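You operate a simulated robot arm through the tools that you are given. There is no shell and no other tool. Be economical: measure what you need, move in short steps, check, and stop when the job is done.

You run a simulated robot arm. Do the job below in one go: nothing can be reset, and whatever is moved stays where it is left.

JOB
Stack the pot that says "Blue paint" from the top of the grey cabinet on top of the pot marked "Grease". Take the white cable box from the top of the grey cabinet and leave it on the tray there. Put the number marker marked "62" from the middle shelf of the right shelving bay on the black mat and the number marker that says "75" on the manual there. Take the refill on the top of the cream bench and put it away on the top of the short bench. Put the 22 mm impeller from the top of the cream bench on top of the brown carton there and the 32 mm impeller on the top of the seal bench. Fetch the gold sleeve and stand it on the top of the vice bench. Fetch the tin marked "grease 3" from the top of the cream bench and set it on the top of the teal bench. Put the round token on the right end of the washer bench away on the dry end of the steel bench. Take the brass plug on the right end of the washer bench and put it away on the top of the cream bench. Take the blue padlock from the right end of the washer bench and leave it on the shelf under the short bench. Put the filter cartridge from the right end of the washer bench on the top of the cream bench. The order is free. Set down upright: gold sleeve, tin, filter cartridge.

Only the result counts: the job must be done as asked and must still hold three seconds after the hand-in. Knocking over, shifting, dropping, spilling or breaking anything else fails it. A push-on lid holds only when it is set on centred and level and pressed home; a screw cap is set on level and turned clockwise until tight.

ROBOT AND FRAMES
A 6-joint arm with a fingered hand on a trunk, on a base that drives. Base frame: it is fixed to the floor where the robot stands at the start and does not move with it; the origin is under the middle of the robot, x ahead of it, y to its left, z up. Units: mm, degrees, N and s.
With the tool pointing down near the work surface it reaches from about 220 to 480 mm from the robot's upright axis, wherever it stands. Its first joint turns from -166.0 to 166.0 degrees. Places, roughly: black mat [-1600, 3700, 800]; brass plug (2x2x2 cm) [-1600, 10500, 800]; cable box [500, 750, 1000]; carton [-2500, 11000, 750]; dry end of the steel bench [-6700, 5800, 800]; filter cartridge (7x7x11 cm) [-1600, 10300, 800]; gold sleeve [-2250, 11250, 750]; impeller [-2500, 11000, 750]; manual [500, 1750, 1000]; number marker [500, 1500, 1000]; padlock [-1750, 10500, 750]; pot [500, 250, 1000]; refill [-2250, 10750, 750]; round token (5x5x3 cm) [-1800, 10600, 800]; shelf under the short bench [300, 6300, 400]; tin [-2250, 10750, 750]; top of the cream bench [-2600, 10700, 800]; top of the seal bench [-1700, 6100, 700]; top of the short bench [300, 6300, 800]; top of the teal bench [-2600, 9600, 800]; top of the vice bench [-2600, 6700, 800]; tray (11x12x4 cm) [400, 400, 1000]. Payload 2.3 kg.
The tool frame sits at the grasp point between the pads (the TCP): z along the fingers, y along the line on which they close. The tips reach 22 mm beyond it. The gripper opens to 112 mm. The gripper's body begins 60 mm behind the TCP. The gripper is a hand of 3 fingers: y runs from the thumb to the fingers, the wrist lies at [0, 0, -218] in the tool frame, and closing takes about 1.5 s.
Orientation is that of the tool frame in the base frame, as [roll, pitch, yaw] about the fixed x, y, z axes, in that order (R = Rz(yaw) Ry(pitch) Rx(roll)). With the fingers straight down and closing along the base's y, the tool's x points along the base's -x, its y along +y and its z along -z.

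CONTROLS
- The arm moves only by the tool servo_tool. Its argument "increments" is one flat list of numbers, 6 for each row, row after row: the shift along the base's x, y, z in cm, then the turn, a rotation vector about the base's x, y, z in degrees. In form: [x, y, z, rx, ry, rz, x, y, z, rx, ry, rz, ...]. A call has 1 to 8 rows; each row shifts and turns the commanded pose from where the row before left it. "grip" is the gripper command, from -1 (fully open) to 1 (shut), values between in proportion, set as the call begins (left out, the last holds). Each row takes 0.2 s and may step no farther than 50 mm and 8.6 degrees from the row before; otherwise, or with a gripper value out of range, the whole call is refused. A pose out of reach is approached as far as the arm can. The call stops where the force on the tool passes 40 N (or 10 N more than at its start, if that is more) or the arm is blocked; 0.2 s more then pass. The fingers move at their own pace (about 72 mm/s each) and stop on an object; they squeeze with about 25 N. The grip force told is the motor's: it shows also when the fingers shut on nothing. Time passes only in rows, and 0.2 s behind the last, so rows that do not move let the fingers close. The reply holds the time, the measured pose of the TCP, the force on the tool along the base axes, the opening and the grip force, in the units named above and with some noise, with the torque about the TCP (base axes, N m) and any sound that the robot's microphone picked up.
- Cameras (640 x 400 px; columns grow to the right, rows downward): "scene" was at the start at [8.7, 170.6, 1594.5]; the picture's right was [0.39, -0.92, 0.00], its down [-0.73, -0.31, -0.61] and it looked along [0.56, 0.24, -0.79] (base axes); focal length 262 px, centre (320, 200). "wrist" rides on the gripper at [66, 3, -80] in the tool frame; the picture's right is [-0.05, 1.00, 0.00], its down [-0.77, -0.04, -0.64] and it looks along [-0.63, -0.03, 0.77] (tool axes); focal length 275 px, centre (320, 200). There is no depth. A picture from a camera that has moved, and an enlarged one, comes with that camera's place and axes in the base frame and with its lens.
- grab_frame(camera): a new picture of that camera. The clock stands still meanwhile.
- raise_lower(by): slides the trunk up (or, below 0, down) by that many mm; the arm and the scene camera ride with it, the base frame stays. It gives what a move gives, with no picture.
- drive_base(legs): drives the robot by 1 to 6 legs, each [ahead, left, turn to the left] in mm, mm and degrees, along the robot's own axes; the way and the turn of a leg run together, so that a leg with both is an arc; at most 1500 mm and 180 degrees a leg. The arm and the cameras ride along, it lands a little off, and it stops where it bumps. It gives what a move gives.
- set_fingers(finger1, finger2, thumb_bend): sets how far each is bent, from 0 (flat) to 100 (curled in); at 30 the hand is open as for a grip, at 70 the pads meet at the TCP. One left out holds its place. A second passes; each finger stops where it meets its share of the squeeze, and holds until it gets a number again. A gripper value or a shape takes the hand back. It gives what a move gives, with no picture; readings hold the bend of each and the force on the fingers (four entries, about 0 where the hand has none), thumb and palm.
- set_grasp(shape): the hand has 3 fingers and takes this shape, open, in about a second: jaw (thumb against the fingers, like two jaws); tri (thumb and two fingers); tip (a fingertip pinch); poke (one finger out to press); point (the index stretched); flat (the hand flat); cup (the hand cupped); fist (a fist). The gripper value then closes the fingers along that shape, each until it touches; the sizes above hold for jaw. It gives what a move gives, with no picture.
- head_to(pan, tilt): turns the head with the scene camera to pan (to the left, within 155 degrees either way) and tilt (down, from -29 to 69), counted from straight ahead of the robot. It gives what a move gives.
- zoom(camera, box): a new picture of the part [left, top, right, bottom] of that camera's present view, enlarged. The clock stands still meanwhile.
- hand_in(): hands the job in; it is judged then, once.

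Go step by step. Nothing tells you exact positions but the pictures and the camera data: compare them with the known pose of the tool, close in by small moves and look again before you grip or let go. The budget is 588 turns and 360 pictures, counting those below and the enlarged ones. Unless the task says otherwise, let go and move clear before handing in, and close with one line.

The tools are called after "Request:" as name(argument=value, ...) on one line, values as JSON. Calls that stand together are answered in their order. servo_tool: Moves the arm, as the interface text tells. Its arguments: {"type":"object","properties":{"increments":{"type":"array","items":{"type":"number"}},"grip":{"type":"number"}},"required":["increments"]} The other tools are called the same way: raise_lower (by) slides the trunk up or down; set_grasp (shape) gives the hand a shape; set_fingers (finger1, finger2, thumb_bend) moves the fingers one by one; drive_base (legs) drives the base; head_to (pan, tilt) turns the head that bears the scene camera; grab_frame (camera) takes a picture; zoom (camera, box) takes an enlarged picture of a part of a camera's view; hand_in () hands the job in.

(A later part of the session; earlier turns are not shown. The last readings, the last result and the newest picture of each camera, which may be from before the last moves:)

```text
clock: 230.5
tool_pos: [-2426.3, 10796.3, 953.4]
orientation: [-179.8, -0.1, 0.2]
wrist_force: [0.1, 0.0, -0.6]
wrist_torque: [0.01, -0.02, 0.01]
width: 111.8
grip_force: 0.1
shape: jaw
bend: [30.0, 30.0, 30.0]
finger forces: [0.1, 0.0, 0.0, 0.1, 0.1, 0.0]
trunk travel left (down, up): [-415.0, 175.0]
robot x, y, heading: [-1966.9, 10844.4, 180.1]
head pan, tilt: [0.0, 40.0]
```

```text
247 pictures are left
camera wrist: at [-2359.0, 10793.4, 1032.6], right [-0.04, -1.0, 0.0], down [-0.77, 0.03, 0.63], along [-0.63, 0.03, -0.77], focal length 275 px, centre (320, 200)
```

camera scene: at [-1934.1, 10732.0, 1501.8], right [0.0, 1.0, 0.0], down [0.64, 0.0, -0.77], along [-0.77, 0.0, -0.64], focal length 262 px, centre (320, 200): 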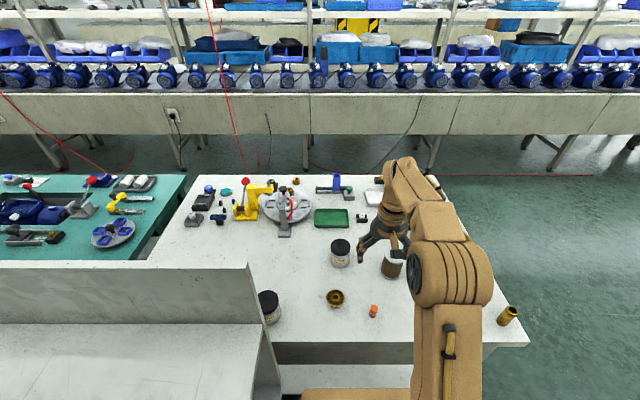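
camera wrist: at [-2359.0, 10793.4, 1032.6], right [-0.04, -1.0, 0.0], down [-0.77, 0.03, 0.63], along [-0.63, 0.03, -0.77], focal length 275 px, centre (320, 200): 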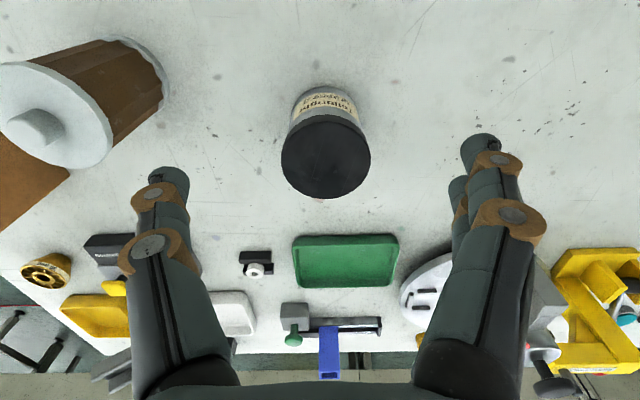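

Request:
servo_tool(increments=[-0.8, -0.1, -3.5, 0, 0, 0, -0.9, -0.1, -3.5, 0, 0, 0, -0.8, 0, -3.2, 0, 0, 0])

Request:
grab_frame(camera="wrist")

```text
clock: 231.3
tool_pos: [-2451.1, 10795.5, 850.4]
orientation: [-179.9, -0.1, 0.2]
wrist_force: [0.4, 0.5, 0.5]
wrist_torque: [0.0, 0.0, -0.01]
width: 112.1
grip_force: 0.1
shape: jaw
bend: [30.0, 30.0, 30.0]
finger forces: [0.0, 0.0, 0.0, 0.0, 0.0, 0.1]
trunk travel left (down, up): [-415.0, 175.0]
robot x, y, heading: [-1971.7, 10843.3, 180.0]
head pan, tilt: [0.0, 40.0]
```

```text
246 pictures are left
camera wrist: at [-2384.9, 10792.0, 930.5], right [-0.04, -1.0, 0.0], down [-0.77, 0.03, 0.64], along [-0.63, 0.03, -0.77], focal length 275 px, centre (320, 200)
```

wrist: 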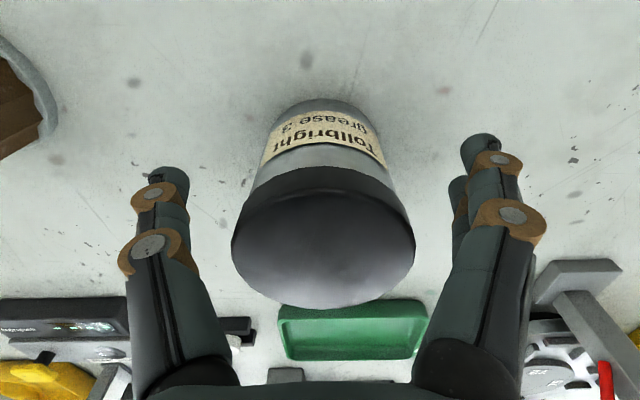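

Request:
servo_tool(increments=[0, 0, 0, 0, 0, 0, 0, 0, 0, 0, 0, 0, 0, 0, 0, 0, 0, 0, 0, 0, 0, 0, 0, 0, 0, 0, 0, 0, 0, 0, 0, 0, 0, 0, 0, 0], grip=1)

Request:
servo_tool(increments=[0, 0, 2, 0, 0, 0, 0, 0, 5, 0, 0, 0, 0, 0, 5, 0, 0, 0, 3, 0, 3, 0, 0, 0, 4.5, 0.5, 0, 0, 0, 0, 4.5, 0.5, 0, 0, 0, 0])

Request:
grab_frame(camera="wrist")

```text
clock: 232.7
tool_pos: [-2449.8, 10795.1, 851.9]
orientation: [-179.8, -0.1, 0.2]
wrist_force: [0.1, -1.5, 0.9]
wrist_torque: [-0.01, -0.02, -0.02]
width: 50.1
grip_force: 25.2
shape: jaw
bend: [73.0, 72.0, 70.0]
finger forces: [10.3, 11.2, 0.0, 0.0, 21.8, 0.0]
trunk travel left (down, up): [-415.0, 175.0]
robot x, y, heading: [-1968.3, 10844.2, 180.0]
head pan, tilt: [0.0, 40.0]
```

```text
clock: 234.1
tool_pos: [-2331.5, 10805.9, 1001.2]
orientation: [-179.7, 0.1, 0.2]
wrist_force: [0.0, -0.1, -3.3]
wrist_torque: [0.0, -0.02, 0.01]
width: 50.0
grip_force: 24.8
shape: jaw
bend: [73.0, 72.0, 70.0]
finger forces: [10.3, 11.2, 0.0, 0.0, 21.8, 0.1]
trunk travel left (down, up): [-415.0, 175.0]
robot x, y, heading: [-1966.1, 10842.9, 179.8]
head pan, tilt: [0.0, 40.0]
```

```text
245 pictures are left
camera wrist: at [-2264.3, 10803.2, 1081.3], right [-0.04, -1.0, 0.0], down [-0.77, 0.03, 0.64], along [-0.64, 0.03, -0.77], focal length 275 px, centre (320, 200)
```

wrist: 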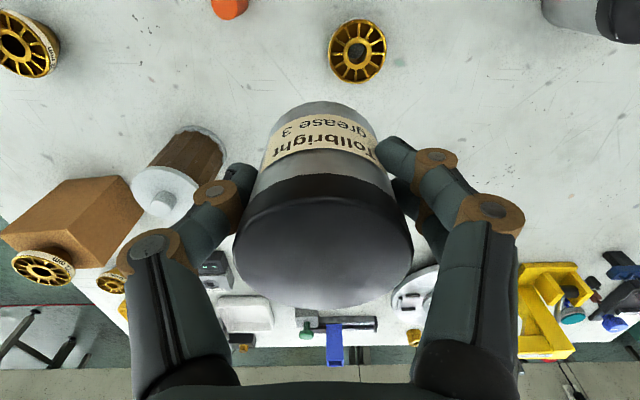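

The tin is held. I'll drive around the north end into the west aisle, toward the teal bench.

Request:
drive_base(legs=[[-130, 0, 0], [0, -760, 0], [1500, 0, 0], [100, 0, 180], [0, -1400, 0]])

Request:
grab_frame(camera="scene")

```text
clock: 260.0
tool_pos: [-2978.5, 10160.6, 1000.3]
orientation: [-179.8, -0.1, 179.7]
wrist_force: [-0.6, 0.5, -2.0]
wrist_torque: [-0.01, 0.03, 0.0]
width: 49.1
grip_force: 25.3
shape: jaw
bend: [74.0, 72.0, 70.0]
finger forces: [10.0, 11.1, 0.0, 0.1, 21.4, 0.0]
trunk travel left (down, up): [-415.0, 175.0]
robot x, y, heading: [-3341.6, 10130.1, -0.5]
head pan, tilt: [0.0, 40.0]
cut short: leg 4
```

```text
244 pictures are left
camera scene: at [-3314.8, 10269.0, 1501.8], right [-0.01, -1.0, 0.0], down [-0.64, 0.01, -0.77], along [0.77, -0.01, -0.64], focal length 262 px, centre (320, 200)
```

scene: 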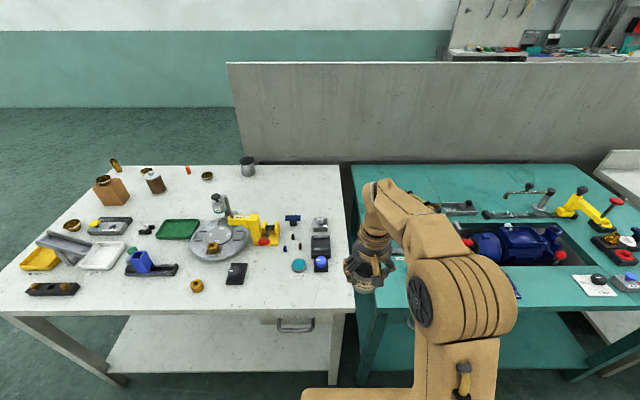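

Request:
grab_frame(camera="wrist")

Request:
zoom(camera="scene", box=[330, 150, 640, 320])

```text
243 pictures are left
camera wrist: at [-3043.6, 10164.2, 1080.8], right [0.05, 1.0, 0.0], down [0.77, -0.04, 0.63], along [0.63, -0.04, -0.77], focal length 275 px, centre (320, 200)
```

wrist: 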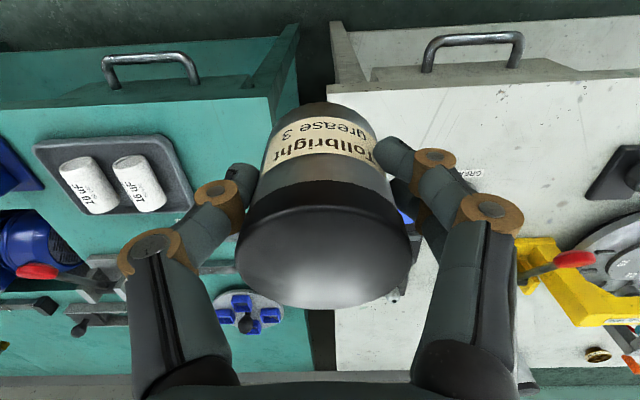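

```text
2.06 times, centred on (485, 235) of scene
camera zoom: at [-3314.8, 10269.0, 1501.8], right [-0.01, -1.0, 0.0], down [-0.64, 0.01, -0.77], along [0.77, -0.01, -0.64], focal length 541 px, centre (-21, 128)
```

zoom: 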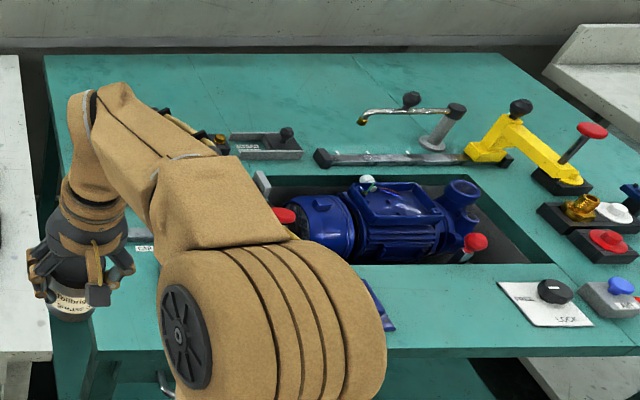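

On the teal bench there's a clear strip right of the capacitor tray, around (-2880, 10050). I'll move over it.

Request:
drive_base(legs=[[80, -40, 0]])

Request:
servo_tool(increments=[0, -3.5, -2, 0, 0, 0, 0.5, -3, -4, 0, 0, 0, 0, 0, -3, 0, 0, 0])

Request:
grab_frame(camera="wrist")

Request:
grab_frame(camera="scene")

```text
clock: 261.1
tool_pos: [-2898.0, 10119.4, 1002.2]
orientation: [-179.8, -0.1, 179.6]
wrist_force: [-0.5, 1.1, -1.9]
wrist_torque: [0.0, 0.06, -0.03]
width: 49.1
grip_force: 24.7
shape: jaw
bend: [74.0, 72.0, 70.0]
finger forces: [10.1, 11.1, 0.0, 0.0, 21.4, 0.0]
trunk travel left (down, up): [-415.0, 175.0]
robot x, y, heading: [-3257.6, 10088.7, -0.7]
head pan, tilt: [0.0, 40.0]
```

```text
refused: row 2 steps farther than a row can; nothing moved
```

```text
241 pictures are left
camera wrist: at [-2963.6, 10122.7, 1080.6], right [0.05, 1.0, 0.0], down [0.77, -0.04, 0.63], along [0.63, -0.04, -0.77], focal length 275 px, centre (320, 200)
```

wrist: 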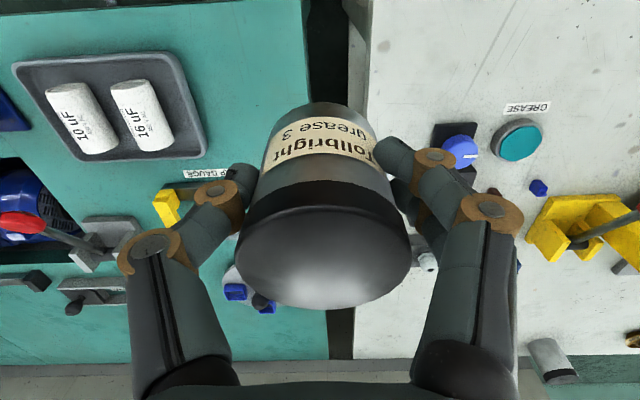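

```text
240 pictures are left
camera scene: at [-3234.4, 10227.6, 1501.8], right [-0.01, -1.0, 0.0], down [-0.64, 0.01, -0.77], along [0.77, -0.01, -0.64], focal length 262 px, centre (320, 200)
```

scene: 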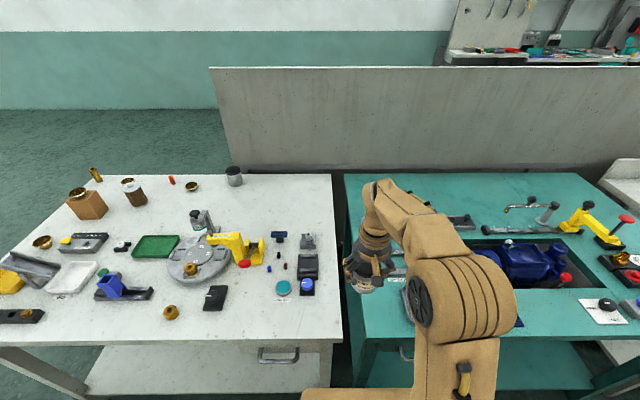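

Request:
servo_tool(increments=[0.4, -3.5, -2, 0, 0, 0, 0.4, -3.5, -3, 0, 0, 0, 0, 0, -4, 0, 0, 0])

Request:
grab_frame(camera="wrist")

```text
clock: 261.9
tool_pos: [-2889.2, 10050.2, 910.6]
orientation: [-179.8, 0.0, 179.6]
wrist_force: [0.0, -1.3, -3.3]
wrist_torque: [-0.03, 0.01, 0.0]
width: 49.1
grip_force: 24.4
shape: jaw
bend: [74.0, 72.0, 70.0]
finger forces: [10.1, 11.2, 0.1, 0.1, 21.5, 0.0]
trunk travel left (down, up): [-415.0, 175.0]
robot x, y, heading: [-3260.4, 10087.5, -0.6]
head pan, tilt: [0.0, 40.0]
```

```text
239 pictures are left
camera wrist: at [-2955.2, 10053.5, 990.0], right [0.05, 1.0, 0.0], down [0.77, -0.04, 0.63], along [0.63, -0.04, -0.77], focal length 275 px, centre (320, 200)
```

wrist: 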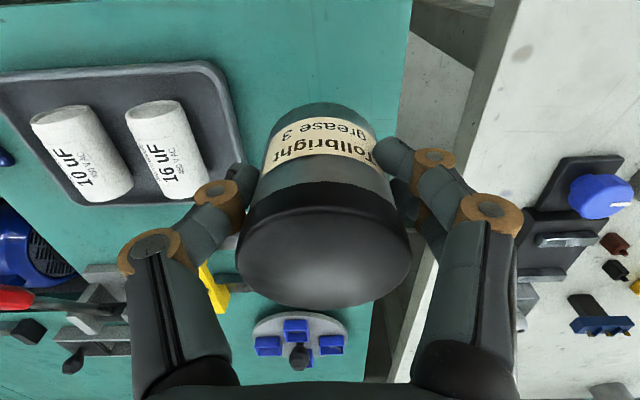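

Clear on both sides. Lowering to contact.

Request:
servo_tool(increments=[0, 0.1, -3, 0, 0, 0, 0, 0, -1.8, 0, 0, 0, 0, 0, 0, 0, 0, 0])

Request:
servo_tool(increments=[0, 0, -0.4, 0, 0, 0, 0, 0, 0, 0, 0, 0])

Request:
servo_tool(increments=[0, 0, -0.3, 0, 0, 0, 0, 0, 0, 0, 0, 0])

Request:
servo_tool(increments=[0, 0, -0.3, 0, 0, 0, 0, 0, 0, 0, 0, 0])

```text
clock: 262.7
tool_pos: [-2889.6, 10050.9, 863.0]
orientation: [-179.8, 0.0, 179.5]
wrist_force: [0.2, -0.1, -1.9]
wrist_torque: [0.0, 0.02, -0.02]
width: 49.2
grip_force: 24.9
shape: jaw
bend: [74.0, 72.0, 70.0]
finger forces: [10.2, 11.0, 0.1, 0.0, 21.4, 0.1]
trunk travel left (down, up): [-415.0, 175.0]
robot x, y, heading: [-3265.4, 10086.3, -0.6]
head pan, tilt: [0.0, 40.0]
```

```text
clock: 263.3
tool_pos: [-2889.2, 10050.4, 858.6]
orientation: [-179.8, 0.0, 179.6]
wrist_force: [-0.5, -0.2, -2.3]
wrist_torque: [0.02, 0.03, 0.01]
width: 49.0
grip_force: 25.0
shape: jaw
bend: [74.0, 72.0, 70.0]
finger forces: [10.1, 11.1, 0.0, 0.0, 21.4, 0.0]
trunk travel left (down, up): [-415.0, 175.0]
robot x, y, heading: [-3262.7, 10083.6, -0.6]
head pan, tilt: [0.0, 40.0]
```

```text
clock: 263.9
tool_pos: [-2890.1, 10050.1, 856.6]
orientation: [-179.7, -0.1, 179.7]
wrist_force: [-0.4, -0.7, -2.6]
wrist_torque: [-0.01, 0.05, 0.02]
width: 49.4
grip_force: 24.3
shape: jaw
bend: [74.0, 72.0, 70.0]
finger forces: [10.1, 11.1, 0.1, 0.0, 21.4, 0.0]
trunk travel left (down, up): [-415.0, 175.0]
robot x, y, heading: [-3264.1, 10087.8, -0.7]
head pan, tilt: [0.0, 40.0]
```

```text
clock: 264.5
tool_pos: [-2890.0, 10049.8, 852.8]
orientation: [-179.8, -0.1, 179.6]
wrist_force: [-0.3, 0.8, -1.4]
wrist_torque: [-0.02, 0.0, -0.02]
width: 49.0
grip_force: 25.3
shape: jaw
bend: [74.0, 72.0, 70.0]
finger forces: [10.1, 11.2, 0.0, 0.0, 21.6, 0.1]
trunk travel left (down, up): [-415.0, 175.0]
robot x, y, heading: [-3262.0, 10090.5, -0.7]
head pan, tilt: [0.0, 40.0]
```

Request:
servo_tool(increments=[0, 0, -0.2, 0, 0, 0, 0, 0, 0, 0, 0, 0])

Request:
servo_tool(increments=[0, 0, -0.2, 0, 0, 0, 0, 0, 0, 0, 0, 0])

```text
clock: 265.1
tool_pos: [-2890.7, 10050.2, 850.4]
orientation: [-179.9, 0.0, 179.6]
wrist_force: [-1.2, -0.1, -0.3]
wrist_torque: [0.05, -0.03, -0.01]
width: 49.1
grip_force: 24.9
shape: jaw
bend: [74.0, 72.0, 70.0]
finger forces: [10.2, 11.7, 0.0, 0.1, 22.0, 0.0]
trunk travel left (down, up): [-415.0, 175.0]
robot x, y, heading: [-3264.1, 10085.9, -0.5]
head pan, tilt: [0.0, 40.0]
```

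```text
clock: 265.7
tool_pos: [-2890.2, 10051.4, 851.3]
orientation: [-179.8, 0.0, 179.5]
wrist_force: [2.9, 0.9, 12.7]
wrist_torque: [0.04, -0.04, -0.03]
width: 49.0
grip_force: 24.7
shape: jaw
bend: [74.0, 73.0, 70.0]
finger forces: [10.5, 12.7, 0.0, 0.0, 24.1, 0.0]
trunk travel left (down, up): [-415.0, 175.0]
robot x, y, heading: [-3263.0, 10088.3, -0.7]
head pan, tilt: [0.0, 40.0]
```

Contact. I'll open just enough and rise.

Request:
servo_tool(increments=[0, 0, 0.1, 0, 0, 0, 0, 0, 0, 0, 0, 0, 0, 0, 0, 0, 0, 0, 0, 0, 0, 0, 0, 0], grip=-0.3)

Request:
servo_tool(increments=[0, 0, 2, 0, 0, 0, 0, 0, 4.5, 0, 0, 0, 0, 0, 4.5, 0, 0, 0, 0, 0, 4, 0, 0, 0, -4, 0, 0, 0, 0, 0])

Request:
grab_frame(camera="wrist")

```text
clock: 266.7
tool_pos: [-2888.4, 10050.6, 850.3]
orientation: [-179.8, -0.1, 179.6]
wrist_force: [-0.6, -0.2, 0.7]
wrist_torque: [0.02, -0.01, -0.03]
width: 72.4
grip_force: 0.0
shape: jaw
bend: [70.0, 70.0, 67.0]
finger forces: [0.0, 0.0, 0.0, 0.1, 0.0, 0.1]
trunk travel left (down, up): [-415.0, 175.0]
robot x, y, heading: [-3259.9, 10085.8, -0.7]
head pan, tilt: [0.0, 40.0]
```

```text
clock: 267.9
tool_pos: [-2931.4, 10050.5, 1000.4]
orientation: [-179.8, 0.0, 179.7]
wrist_force: [-0.5, 0.7, 0.5]
wrist_torque: [-0.03, -0.03, -0.01]
width: 72.6
grip_force: 0.0
shape: jaw
bend: [70.0, 70.0, 67.0]
finger forces: [0.0, 0.0, 0.0, 0.0, 0.0, 0.1]
trunk travel left (down, up): [-415.0, 175.0]
robot x, y, heading: [-3260.7, 10087.6, -0.6]
head pan, tilt: [0.0, 40.0]
```

```text
238 pictures are left
camera wrist: at [-2997.8, 10054.0, 1079.9], right [0.05, 1.0, 0.0], down [0.77, -0.04, 0.64], along [0.64, -0.04, -0.77], focal length 275 px, centre (320, 200)
```

wrist: 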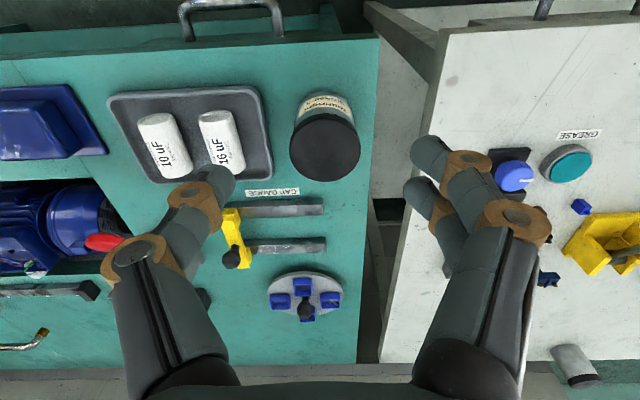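

The tin stands on the teal bench. Next I fetch the gold sleeve at the cream bench's north-east corner.

Request:
drive_base(legs=[[-90, 0, 0.6], [0, 1480, 0], [0, 100, 0], [1090, 0, 0], [0, 0, -90]])

Request:
drive_base(legs=[[100, 0, 0]])

Request:
grab_frame(camera="scene")

Request:
grab_frame(camera="wrist")

```text
clock: 285.8
tool_pos: [-2287.6, 11339.8, 999.9]
orientation: [-179.8, 0.0, 88.9]
wrist_force: [-0.2, 0.4, -0.1]
wrist_torque: [0.0, 0.01, -0.01]
width: 72.8
grip_force: 0.1
shape: jaw
bend: [70.0, 70.0, 67.0]
finger forces: [0.0, 0.1, 0.0, 0.0, 0.1, 0.0]
trunk travel left (down, up): [-415.0, 175.0]
robot x, y, heading: [-2247.8, 11667.7, -91.7]
head pan, tilt: [0.0, 40.0]
```

```text
clock: 286.9
tool_pos: [-2290.3, 11238.0, 999.4]
orientation: [-179.8, -0.2, 89.0]
wrist_force: [-0.5, 0.2, -1.0]
wrist_torque: [0.02, 0.0, 0.02]
width: 72.7
grip_force: 0.1
shape: jaw
bend: [70.0, 70.0, 67.0]
finger forces: [0.1, 0.0, 0.0, 0.0, 0.0, 0.0]
trunk travel left (down, up): [-415.0, 175.0]
robot x, y, heading: [-2249.0, 11571.3, -91.5]
head pan, tilt: [0.0, 40.0]
```

```text
237 pictures are left
camera scene: at [-2110.0, 11542.0, 1501.8], right [-1.0, 0.02, 0.0], down [0.01, 0.64, -0.77], along [-0.02, -0.77, -0.64], focal length 262 px, centre (320, 200)
```

scene: 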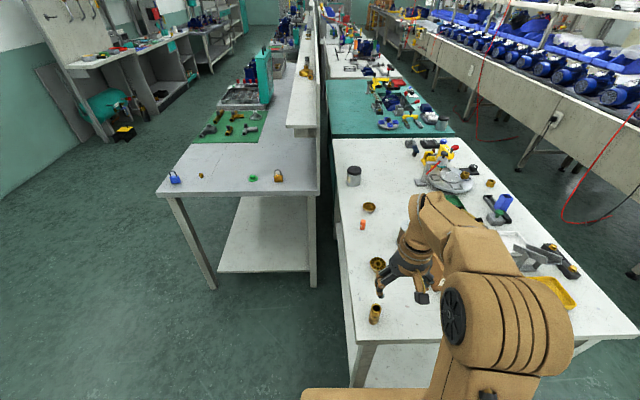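

```text
236 pictures are left
camera wrist: at [-2286.1, 11304.3, 1079.0], right [1.0, -0.06, 0.0], down [-0.05, -0.77, 0.63], along [-0.04, -0.63, -0.77], focal length 275 px, centre (320, 200)
```

wrist: 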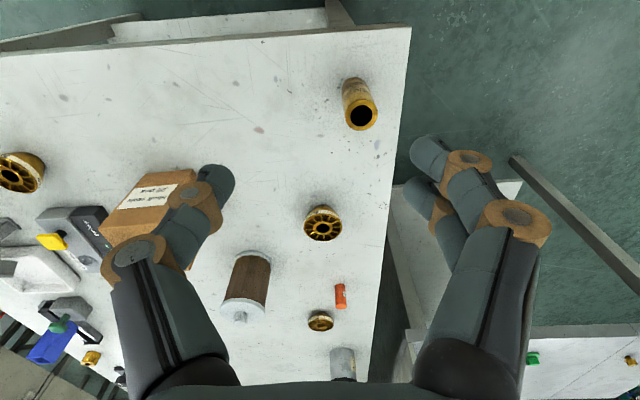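

The sleeve stands at about (-2258, 11212). I'll move above it and check again.

Request:
servo_tool(increments=[1.6, -1.3, -2, 0, 0, 0, 1.6, -1.3, -3, 0, 0, 0, 0, 0, -4, 0, 0, 0], grip=-1)

Request:
grab_frame(camera="wrist")

```text
clock: 287.7
tool_pos: [-2258.8, 11212.1, 908.0]
orientation: [-179.8, -0.1, 88.9]
wrist_force: [0.4, 0.2, -0.1]
wrist_torque: [-0.01, -0.03, -0.01]
width: 111.9
grip_force: 0.1
shape: jaw
bend: [30.0, 30.0, 30.0]
finger forces: [0.1, 0.0, 0.1, 0.2, 0.0, 0.1]
trunk travel left (down, up): [-415.0, 175.0]
robot x, y, heading: [-2251.4, 11569.7, -91.3]
head pan, tilt: [0.0, 40.0]
```

```text
235 pictures are left
camera wrist: at [-2254.4, 11279.2, 988.5], right [1.0, -0.07, 0.0], down [-0.05, -0.77, 0.63], along [-0.04, -0.63, -0.77], focal length 275 px, centre (320, 200)
```

wrist: 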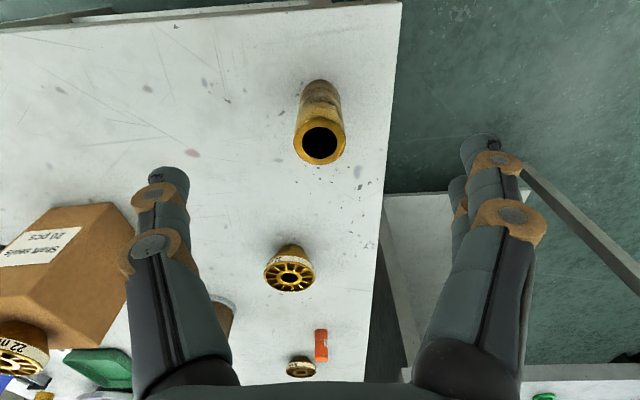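

Request:
servo_tool(increments=[0, 0, -3, 0, 0, 0, 0, 0, -4.1, 0, 0, 0])

Request:
servo_tool(increments=[0, 0, 0, 0, 0, 0, 0, 0, 0, 0, 0, 0, 0, 0, 0, 0, 0, 0, 0, 0, 0, 0, 0, 0, 0, 0, 0, 0, 0, 0, 0, 0, 0, 0, 0, 0, 0, 0, 0, 0, 0, 0], grip=1)

Request:
servo_tool(increments=[0, 0, 2, 0, 0, 0, 0, 0, 5, 0, 0, 0, 0, 0, 5, 0, 0, 0, 0, 0, 4, 0, 0, 0])

Request:
grab_frame(camera="wrist")

```text
clock: 288.3
tool_pos: [-2257.2, 11213.0, 837.6]
orientation: [-179.8, -0.1, 88.9]
wrist_force: [0.3, -0.4, -0.8]
wrist_torque: [0.02, -0.01, 0.05]
width: 111.9
grip_force: 0.0
shape: jaw
bend: [30.0, 30.0, 30.0]
finger forces: [0.0, 0.0, 0.0, 0.0, 0.0, 0.0]
trunk travel left (down, up): [-415.0, 175.0]
robot x, y, heading: [-2249.3, 11569.9, -91.4]
head pan, tilt: [0.0, 40.0]
```

```text
clock: 289.9
tool_pos: [-2258.6, 11213.2, 839.8]
orientation: [-179.8, -0.1, 89.0]
wrist_force: [-0.1, -0.3, -0.8]
wrist_torque: [0.01, 0.01, -0.01]
width: 17.2
grip_force: 24.9
shape: jaw
bend: [73.0, 73.0, 70.0]
finger forces: [11.0, 12.2, 0.1, 0.0, 22.1, 0.0]
trunk travel left (down, up): [-415.0, 175.0]
robot x, y, heading: [-2248.0, 11571.4, -91.4]
head pan, tilt: [0.0, 40.0]
```

```text
clock: 290.9
tool_pos: [-2258.0, 11213.4, 999.1]
orientation: [-179.9, 0.0, 88.9]
wrist_force: [0.3, -0.1, -0.8]
wrist_torque: [0.0, -0.01, -0.01]
width: 17.0
grip_force: 24.8
shape: jaw
bend: [73.0, 73.0, 70.0]
finger forces: [12.0, 13.0, 0.0, 0.0, 22.0, 0.0]
trunk travel left (down, up): [-415.0, 175.0]
robot x, y, heading: [-2250.2, 11573.9, -91.4]
head pan, tilt: [0.0, 40.0]
```

```text
234 pictures are left
camera wrist: at [-2253.8, 11279.6, 1079.0], right [1.0, -0.07, 0.0], down [-0.05, -0.77, 0.64], along [-0.04, -0.63, -0.77], focal length 275 px, centre (320, 200)
```

wrist: 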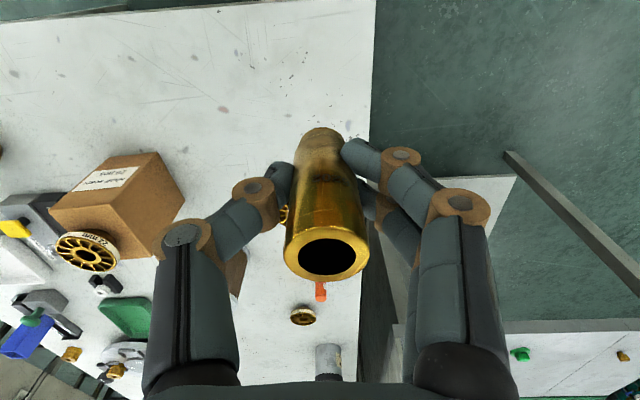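

The sleeve is held. I'll go around to the west aisle and look down it.

Request:
drive_base(legs=[[-120, 0, 1.4], [0, -1200, 0]])

Request:
head_to(pan=0, tilt=15)

Request:
grab_frame(camera="scene")

```text
clock: 297.9
tool_pos: [-3449.6, 11327.9, 999.6]
orientation: [-179.7, 0.0, 90.5]
wrist_force: [0.8, -0.8, -0.6]
wrist_torque: [0.01, 0.01, 0.0]
width: 17.2
grip_force: 24.1
shape: jaw
bend: [73.0, 73.0, 70.0]
finger forces: [12.1, 13.0, 0.0, 0.1, 21.9, 0.0]
trunk travel left (down, up): [-415.0, 175.0]
robot x, y, heading: [-3454.4, 11688.6, -89.4]
head pan, tilt: [0.0, 40.0]
```

```text
clock: 298.8
tool_pos: [-3449.9, 11326.9, 998.2]
orientation: [-179.8, -0.1, 90.6]
wrist_force: [-0.3, -0.6, -1.3]
wrist_torque: [0.04, 0.02, -0.02]
width: 17.4
grip_force: 25.1
shape: jaw
bend: [73.0, 73.0, 70.0]
finger forces: [11.9, 13.0, 0.0, 0.0, 22.0, 0.1]
trunk travel left (down, up): [-415.0, 175.0]
robot x, y, heading: [-3450.2, 11684.6, -89.5]
head pan, tilt: [0.0, 15.0]
```

```text
233 pictures are left
camera scene: at [-3312.5, 11653.6, 1541.3], right [-1.0, -0.01, 0.0], down [0.0, 0.26, -0.97], along [0.01, -0.97, -0.26], focal length 262 px, centre (320, 200)
```

scene: 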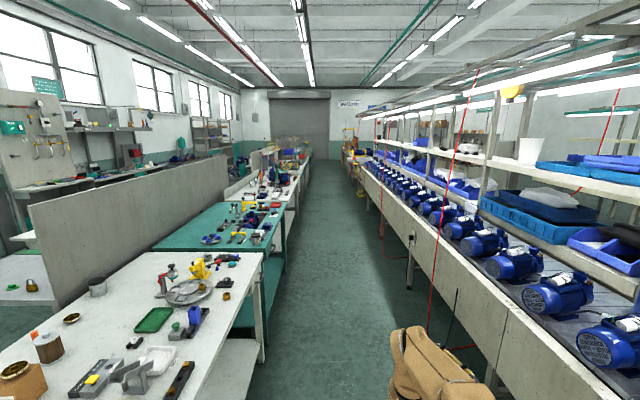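

Request:
drive_base(legs=[[1500, 0, -0.5], [1500, 0, 0], [1500, 0, 0]])

Request:
head_to(pan=45, tilt=30)

Request:
grab_frame(camera="scene")

```text
clock: 320.2
tool_pos: [-3474.5, 6832.5, 999.3]
orientation: [-179.8, 0.0, 89.3]
wrist_force: [0.7, -0.1, -1.0]
wrist_torque: [-0.04, 0.03, -0.03]
width: 17.3
grip_force: 24.7
shape: jaw
bend: [73.0, 73.0, 70.0]
finger forces: [12.1, 13.0, 0.0, 0.1, 22.0, 0.1]
trunk travel left (down, up): [-415.0, 175.0]
robot x, y, heading: [-3468.5, 7190.9, -91.0]
head pan, tilt: [0.0, 15.0]
```

```text
clock: 321.4
tool_pos: [-3474.3, 6831.9, 998.5]
orientation: [-179.9, -0.1, 89.2]
wrist_force: [0.1, -0.3, -1.3]
wrist_torque: [0.0, -0.01, -0.02]
width: 17.1
grip_force: 25.0
shape: jaw
bend: [73.0, 73.0, 70.0]
finger forces: [12.1, 13.0, 0.1, 0.0, 22.0, 0.0]
trunk travel left (down, up): [-415.0, 175.0]
robot x, y, heading: [-3469.0, 7194.5, -91.2]
head pan, tilt: [45.0, 30.0]
```

```text
232 pictures are left
camera scene: at [-3262.8, 7183.9, 1517.2], right [-0.72, -0.69, 0.0], down [-0.35, 0.36, -0.87], along [0.6, -0.62, -0.5], focal length 262 px, centre (320, 200)
```

scene: 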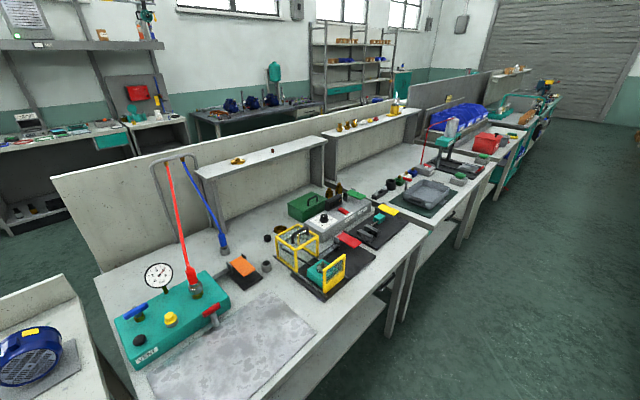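

This is the vice bench (y≈6160–7260, x≈-2938…-2220). I'll move to its right part and face it.

Request:
drive_base(legs=[[780, 0, 0], [0, 0, 91]])

Request:
head_to(pan=0, tilt=40)

Request:
grab_frame(camera="scene")

Request:
grab_frame(camera="wrist")

```text
clock: 329.4
tool_pos: [-3123.5, 6412.7, 998.5]
orientation: [-179.8, -0.2, -179.7]
wrist_force: [-0.1, -0.8, -1.1]
wrist_torque: [0.03, -0.03, 0.01]
width: 16.8
grip_force: 25.2
shape: jaw
bend: [73.0, 73.0, 70.0]
finger forces: [12.0, 13.1, 0.0, 0.0, 21.9, 0.1]
trunk travel left (down, up): [-415.0, 175.0]
robot x, y, heading: [-3483.5, 6410.6, 0.3]
head pan, tilt: [45.0, 30.0]
```

```text
clock: 330.5
tool_pos: [-3125.4, 6412.0, 998.1]
orientation: [-179.8, -0.2, -179.7]
wrist_force: [-0.6, -0.4, -1.2]
wrist_torque: [0.0, 0.0, 0.04]
width: 16.8
grip_force: 25.1
shape: jaw
bend: [73.0, 73.0, 70.0]
finger forces: [11.9, 13.1, 0.1, 0.1, 22.0, 0.0]
trunk travel left (down, up): [-415.0, 175.0]
robot x, y, heading: [-3484.4, 6411.9, -0.1]
head pan, tilt: [0.0, 40.0]
```

```text
231 pictures are left
camera scene: at [-3457.2, 6554.3, 1501.8], right [0.0, -1.0, 0.0], down [-0.64, 0.0, -0.77], along [0.77, 0.0, -0.64], focal length 262 px, centre (320, 200)
```

scene: 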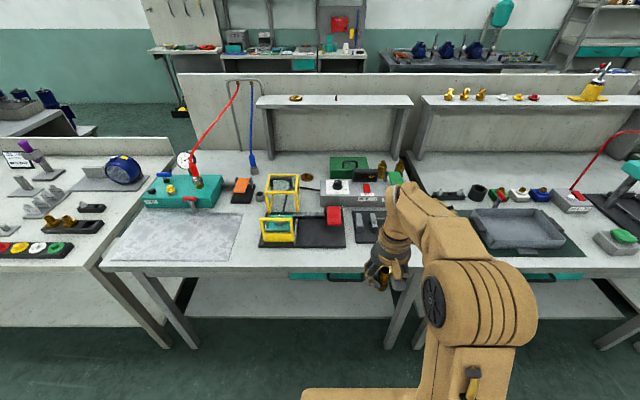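

```text
230 pictures are left
camera wrist: at [-3190.7, 6415.7, 1078.4], right [0.04, 1.0, 0.0], down [0.77, -0.03, 0.64], along [0.63, -0.03, -0.77], focal length 275 px, centre (320, 200)
```

wrist: 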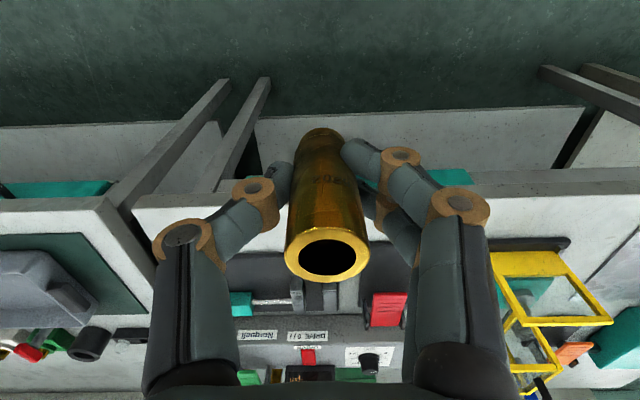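

I'd like to see the bench's right end without the arm in the way, so I'll shift left a bit.

Request:
drive_base(legs=[[0, 330, 0]])

Request:
head_to(pan=-25, tilt=40)

Request:
grab_frame(camera="scene")

Request:
grab_frame(camera="wrist")

```text
clock: 332.7
tool_pos: [-3124.8, 6739.8, 999.5]
orientation: [-179.8, -0.1, -179.7]
wrist_force: [-0.1, 0.0, -1.4]
wrist_torque: [0.02, 0.03, 0.01]
width: 16.9
grip_force: 24.4
shape: jaw
bend: [73.0, 73.0, 70.0]
finger forces: [12.0, 13.1, 0.0, 0.0, 22.0, 0.0]
trunk travel left (down, up): [-415.0, 175.0]
robot x, y, heading: [-3481.7, 6738.8, -0.0]
head pan, tilt: [0.0, 40.0]
```

```text
clock: 333.6
tool_pos: [-3125.8, 6738.6, 998.6]
orientation: [-179.7, -0.2, -179.7]
wrist_force: [0.9, 0.1, -1.2]
wrist_torque: [0.01, 0.03, -0.02]
width: 17.0
grip_force: 25.5
shape: jaw
bend: [73.0, 73.0, 70.0]
finger forces: [11.9, 13.2, 0.0, 0.1, 22.0, 0.0]
trunk travel left (down, up): [-415.0, 175.0]
robot x, y, heading: [-3483.4, 6735.2, 0.3]
head pan, tilt: [-25.0, 40.0]
```

```text
229 pictures are left
camera scene: at [-3465.6, 6844.4, 1501.8], right [-0.42, -0.91, 0.0], down [-0.58, 0.27, -0.77], along [0.69, -0.32, -0.64], focal length 262 px, centre (320, 200)
```

scene: 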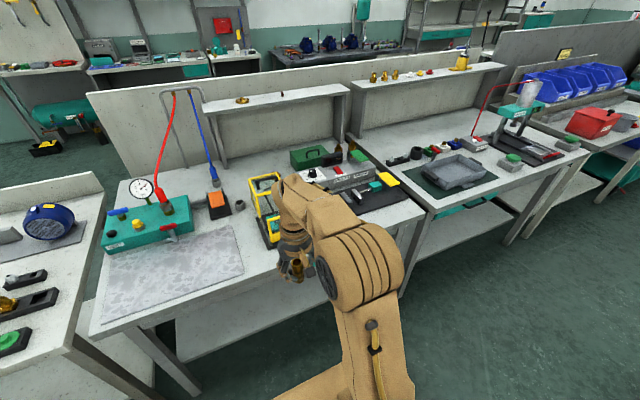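

```text
228 pictures are left
camera wrist: at [-3191.2, 6741.8, 1078.4], right [0.04, 1.0, 0.0], down [0.77, -0.03, 0.64], along [0.63, -0.03, -0.77], focal length 275 px, centre (320, 200)
```

wrist: 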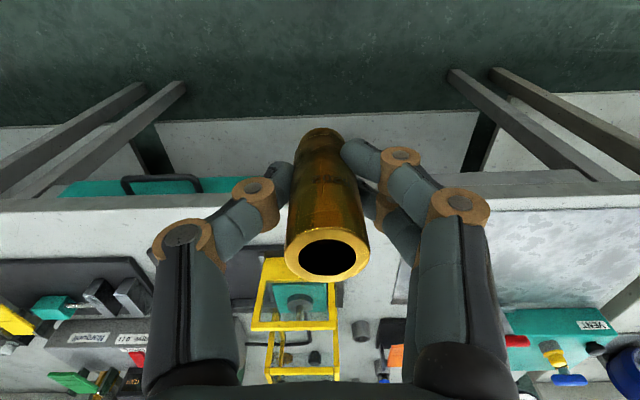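

There's a clear strip along the front edge (x≈-2945…-2870) in front of the cage mat. I'll set the sleeve there, around (-2908, 6640).

Request:
drive_base(legs=[[150, -100, 0]])

Request:
servo_tool(increments=[2.2, 0, -2, 0, 0, 0, 2.2, 0, -3, 0, 0, 0, 2.2, 0, -3, 0, 0, 0])

Request:
grab_frame(camera="wrist")

Request:
head_to(pan=-20, tilt=55)

Request:
grab_frame(camera="scene")

```text
clock: 335.1
tool_pos: [-2974.4, 6637.6, 999.2]
orientation: [-179.9, -0.1, -179.6]
wrist_force: [0.9, -0.1, -0.4]
wrist_torque: [0.01, 0.0, -0.01]
width: 17.1
grip_force: 25.4
shape: jaw
bend: [73.0, 73.0, 70.0]
finger forces: [12.0, 13.1, 0.0, 0.0, 22.0, 0.0]
trunk travel left (down, up): [-415.0, 175.0]
robot x, y, heading: [-3333.5, 6637.1, 0.0]
head pan, tilt: [-25.0, 40.0]
```

```text
clock: 335.9
tool_pos: [-2910.3, 6637.7, 920.2]
orientation: [-179.7, -0.2, -179.7]
wrist_force: [0.0, -0.4, -1.4]
wrist_torque: [0.01, 0.04, 0.02]
width: 17.0
grip_force: 24.7
shape: jaw
bend: [73.0, 73.0, 70.0]
finger forces: [12.2, 13.3, 0.1, 0.0, 21.9, 0.0]
trunk travel left (down, up): [-415.0, 175.0]
robot x, y, heading: [-3332.8, 6639.2, 0.2]
head pan, tilt: [-25.0, 40.0]
```

```text
227 pictures are left
camera wrist: at [-2975.3, 6641.2, 998.1], right [0.04, 1.0, 0.0], down [0.77, -0.03, 0.63], along [0.63, -0.03, -0.77], focal length 275 px, centre (320, 200)
```

wrist: 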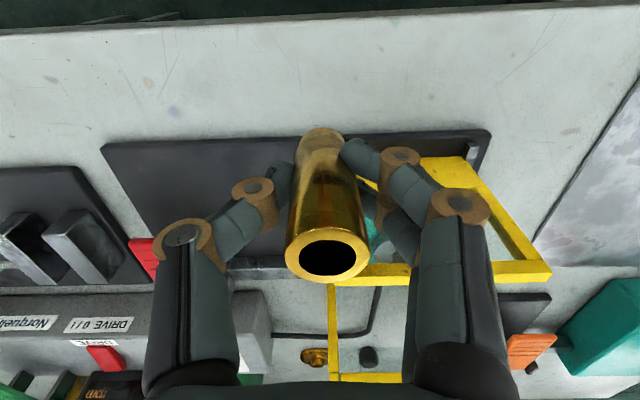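

```text
clock: 336.7
tool_pos: [-2908.7, 6639.5, 919.2]
orientation: [-179.8, 0.0, -179.7]
wrist_force: [0.3, -0.6, -0.4]
wrist_torque: [-0.01, 0.01, -0.01]
width: 16.8
grip_force: 24.9
shape: jaw
bend: [73.0, 73.0, 70.0]
finger forces: [12.2, 13.4, 0.0, 0.0, 21.9, 0.0]
trunk travel left (down, up): [-415.0, 175.0]
robot x, y, heading: [-3330.4, 6639.5, 0.1]
head pan, tilt: [-20.0, 55.0]
```

```text
226 pictures are left
camera scene: at [-3325.2, 6755.3, 1481.2], right [-0.34, -0.94, 0.0], down [-0.77, 0.28, -0.57], along [0.54, -0.2, -0.82], focal length 262 px, centre (320, 200)
```

scene: 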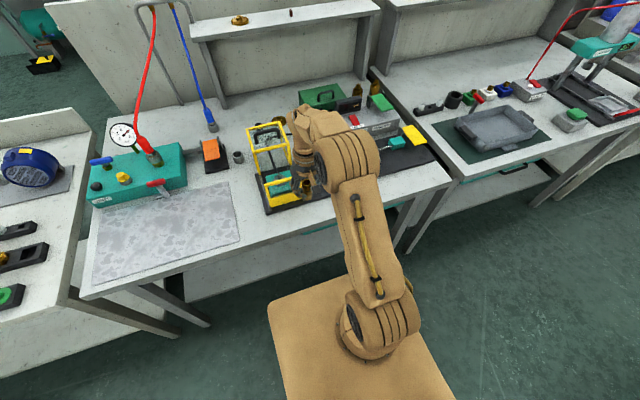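

Strip confirmed: x -2953…-2875. I'll shift 5 mm outwards and lower to contact.

Request:
servo_tool(increments=[-0.5, 0, -3, 0, 0, 0, 0, 0, -3, 0, 0, 0, 0, 0, -1.2, 0, 0, 0, 0, 0, 0, 0, 0, 0])

Request:
servo_tool(increments=[0, 0, -0.4, 0, 0, 0, 0, 0, 0, 0, 0, 0])

Request:
servo_tool(increments=[0, 0, -0.3, 0, 0, 0, 0, 0, 0, 0, 0, 0])

```text
clock: 337.7
tool_pos: [-2914.4, 6638.3, 846.1]
orientation: [-179.8, -0.1, -179.7]
wrist_force: [-0.1, 0.1, -1.5]
wrist_torque: [0.02, -0.02, -0.02]
width: 16.6
grip_force: 25.2
shape: jaw
bend: [73.0, 73.0, 70.0]
finger forces: [12.3, 13.6, 0.0, 0.0, 21.9, 0.0]
trunk travel left (down, up): [-415.0, 175.0]
robot x, y, heading: [-3336.9, 6643.1, 0.1]
head pan, tilt: [-20.0, 55.0]
```

```text
clock: 338.3
tool_pos: [-2914.8, 6637.9, 842.7]
orientation: [-179.7, -0.1, -179.7]
wrist_force: [-0.8, 0.4, -1.1]
wrist_torque: [0.01, -0.01, 0.03]
width: 16.9
grip_force: 25.4
shape: jaw
bend: [73.0, 73.0, 70.0]
finger forces: [12.4, 13.5, 0.0, 0.0, 21.8, 0.0]
trunk travel left (down, up): [-415.0, 175.0]
robot x, y, heading: [-3333.0, 6635.1, -0.0]
head pan, tilt: [-20.0, 55.0]
```

```text
clock: 338.9
tool_pos: [-2915.0, 6638.4, 839.6]
orientation: [-179.8, -0.2, -179.7]
wrist_force: [-0.5, -0.1, -1.4]
wrist_torque: [-0.03, -0.02, 0.04]
width: 17.2
grip_force: 24.8
shape: jaw
bend: [73.0, 73.0, 70.0]
finger forces: [12.4, 13.5, 0.0, 0.0, 21.8, 0.1]
trunk travel left (down, up): [-415.0, 175.0]
robot x, y, heading: [-3330.7, 6636.7, -0.0]
head pan, tilt: [-20.0, 55.0]
```

Request:
servo_tool(increments=[0, 0, -0.2, 0, 0, 0, 0, 0, 0, 0, 0, 0])

Request:
servo_tool(increments=[0, 0, -0.2, 0, 0, 0, 0, 0, 0, 0, 0, 0])

Request:
grab_frame(camera="wrist")

```text
clock: 339.5
tool_pos: [-2915.2, 6638.2, 837.8]
orientation: [-179.8, 0.0, -179.7]
wrist_force: [0.3, -0.9, 4.2]
wrist_torque: [0.05, -0.02, -0.02]
width: 16.8
grip_force: 24.8
shape: jaw
bend: [73.0, 73.0, 70.0]
finger forces: [12.7, 13.9, 0.0, 0.1, 23.3, 0.0]
trunk travel left (down, up): [-415.0, 175.0]
robot x, y, heading: [-3334.6, 6639.3, 0.1]
head pan, tilt: [-20.0, 55.0]
```

```text
clock: 340.1
tool_pos: [-2914.1, 6637.8, 837.0]
orientation: [-179.9, 0.0, -179.7]
wrist_force: [3.0, -1.1, 17.0]
wrist_torque: [0.05, -0.03, 0.0]
width: 17.2
grip_force: 25.3
shape: jaw
bend: [73.0, 73.0, 71.0]
finger forces: [14.0, 16.5, 0.0, 0.0, 27.4, 0.0]
trunk travel left (down, up): [-415.0, 175.0]
robot x, y, heading: [-3327.7, 6639.4, -0.1]
head pan, tilt: [-20.0, 55.0]
```

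```text
225 pictures are left
camera wrist: at [-2981.4, 6641.2, 916.4], right [0.04, 1.0, 0.0], down [0.77, -0.03, 0.64], along [0.64, -0.03, -0.77], focal length 275 px, centre (320, 200)
```

wrist: 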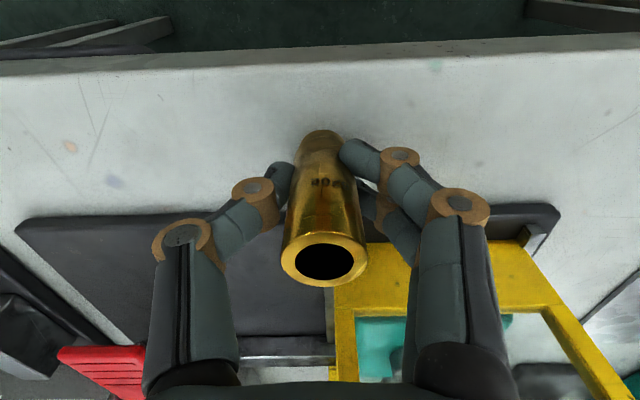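

Request:
servo_tool(increments=[0, 0, 0.12, 0, 0, 0, 0, 0, 0, 0, 0, 0])

Request:
servo_tool(increments=[0, 0, 0, 0, 0, 0, 0, 0, 0, 0, 0, 0, 0, 0, 0, 0, 0, 0, 0, 0, 0, 0, 0, 0], grip=-0.2)

Request:
servo_tool(increments=[0, 0, 2, 0, 0, 0, 0, 0, 4, 0, 0, 0, 0, 0, 5, 0, 0, 0, -3, 0, 4, 0, 0, 0, -4, 0, 0, 0, 0, 0])

Request:
grab_frame(camera="wrist")

```text
clock: 340.7
tool_pos: [-2914.9, 6637.9, 837.2]
orientation: [-179.8, 0.1, -179.7]
wrist_force: [2.8, -1.4, 12.4]
wrist_torque: [0.03, -0.03, 0.01]
width: 17.6
grip_force: 24.3
shape: jaw
bend: [73.0, 73.0, 70.0]
finger forces: [13.5, 16.3, 0.0, 0.1, 27.3, 0.1]
trunk travel left (down, up): [-415.0, 175.0]
robot x, y, heading: [-3330.8, 6636.1, -0.0]
head pan, tilt: [-20.0, 55.0]
```

```text
clock: 341.7
tool_pos: [-2914.3, 6639.1, 837.8]
orientation: [-179.9, -0.1, -179.7]
wrist_force: [0.4, 0.3, 0.3]
wrist_torque: [-0.03, -0.03, 0.01]
width: 66.9
grip_force: 0.2
shape: jaw
bend: [71.0, 71.0, 71.0]
finger forces: [0.0, 0.0, 0.0, 0.0, 0.0, 0.0]
trunk travel left (down, up): [-415.0, 175.0]
robot x, y, heading: [-3335.3, 6638.0, 0.1]
head pan, tilt: [-20.0, 55.0]
```

```text
clock: 342.9
tool_pos: [-2985.5, 6638.2, 988.4]
orientation: [-179.9, -0.1, -179.7]
wrist_force: [-1.1, -0.3, -0.3]
wrist_torque: [0.02, 0.0, -0.02]
width: 66.7
grip_force: 0.0
shape: jaw
bend: [71.0, 71.0, 71.0]
finger forces: [0.0, 0.0, 0.0, 0.0, 0.1, 0.0]
trunk travel left (down, up): [-415.0, 175.0]
robot x, y, heading: [-3335.1, 6637.9, 0.1]
head pan, tilt: [-20.0, 55.0]
```

```text
224 pictures are left
camera wrist: at [-3051.8, 6642.0, 1067.2], right [0.04, 1.0, 0.0], down [0.77, -0.03, 0.63], along [0.63, -0.03, -0.77], focal length 275 px, centre (320, 200)
```

wrist: 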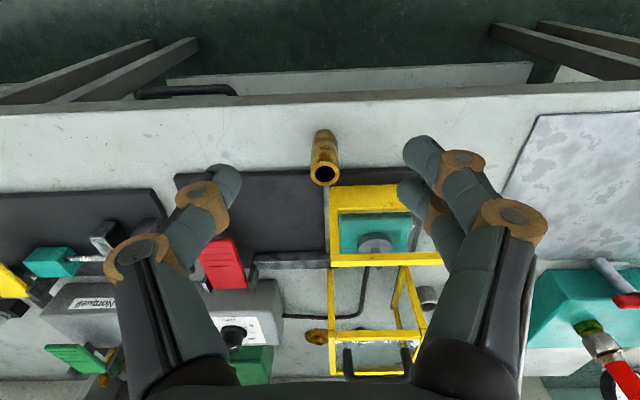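

The sleeve stands upright. Next I return north for the items on the washer bench's right end.

Request:
servo_tool(increments=[-3, 0, 0, 0, 0, 0], grip=-1)

Request:
drive_base(legs=[[-130, 0, 90], [1500, 0, 0], [1500, 0, 0], [1500, 0, 0], [500, 0, 0]])

```text
clock: 343.3
tool_pos: [-3015.5, 6640.4, 987.0]
orientation: [-179.8, -0.1, -179.7]
wrist_force: [0.1, 0.3, 0.6]
wrist_torque: [0.0, -0.02, 0.01]
width: 112.0
grip_force: 0.1
shape: jaw
bend: [30.0, 30.0, 30.0]
finger forces: [0.0, 0.0, 0.0, 0.1, 0.0, 0.0]
trunk travel left (down, up): [-415.0, 175.0]
robot x, y, heading: [-3332.7, 6637.1, -0.1]
head pan, tilt: [-20.0, 55.0]
```

```text
clock: 371.1
tool_pos: [-3446.5, 11873.5, 985.4]
orientation: [-179.9, -0.1, -89.0]
wrist_force: [-0.4, -0.6, 0.7]
wrist_torque: [0.03, -0.01, 0.03]
width: 112.1
grip_force: 0.0
shape: jaw
bend: [30.0, 30.0, 30.0]
finger forces: [0.1, 0.0, 0.1, 0.1, 0.0, 0.0]
trunk travel left (down, up): [-415.0, 175.0]
robot x, y, heading: [-3440.8, 11558.2, 90.8]
head pan, tilt: [-20.0, 55.0]
```

Request:
drive_base(legs=[[60, -1500, -0.8], [0, -290, 0], [0, 0, -90], [0, 0, -90], [650, 0, 0]])

Request:
head_to(pan=0, tilt=45)

Request:
grab_frame(camera="scene")

Request:
grab_frame(camera="wrist")

```text
refused: leg 1 is longer than a leg can be; nothing moved
```

```text
clock: 371.9
tool_pos: [-3446.5, 11873.5, 986.2]
orientation: [-179.8, -0.1, -88.9]
wrist_force: [-0.1, -0.7, -0.1]
wrist_torque: [0.0, -0.04, -0.04]
width: 111.9
grip_force: 0.1
shape: jaw
bend: [30.0, 30.0, 30.0]
finger forces: [0.0, 0.1, 0.1, 0.0, 0.0, 0.0]
trunk travel left (down, up): [-415.0, 175.0]
robot x, y, heading: [-3435.6, 11556.8, 91.1]
head pan, tilt: [0.0, 45.0]
```

```text
223 pictures are left
camera scene: at [-3582.1, 11575.6, 1494.5], right [1.0, 0.01, 0.0], down [0.01, -0.71, -0.71], along [-0.01, 0.71, -0.71], focal length 262 px, centre (320, 200)
```

scene: 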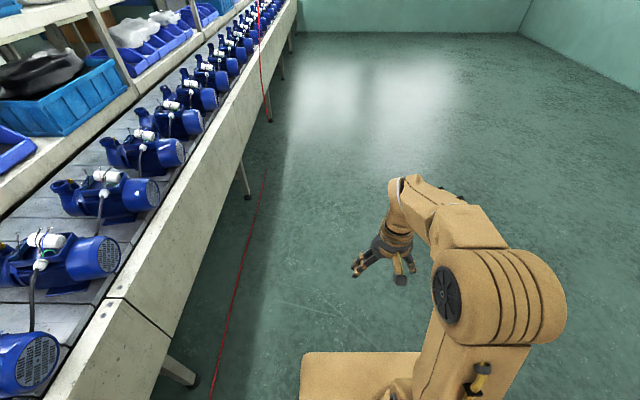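

```text
222 pictures are left
camera wrist: at [-3448.0, 11807.8, 1066.5], right [-1.0, 0.03, 0.0], down [0.02, 0.77, 0.64], along [0.02, 0.63, -0.77], focal length 275 px, centre (320, 200)
```

wrist: 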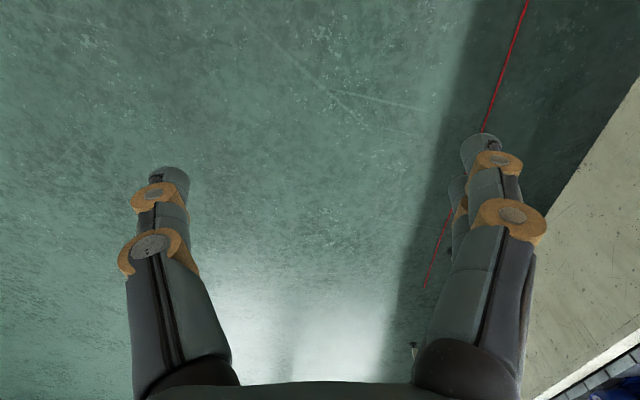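

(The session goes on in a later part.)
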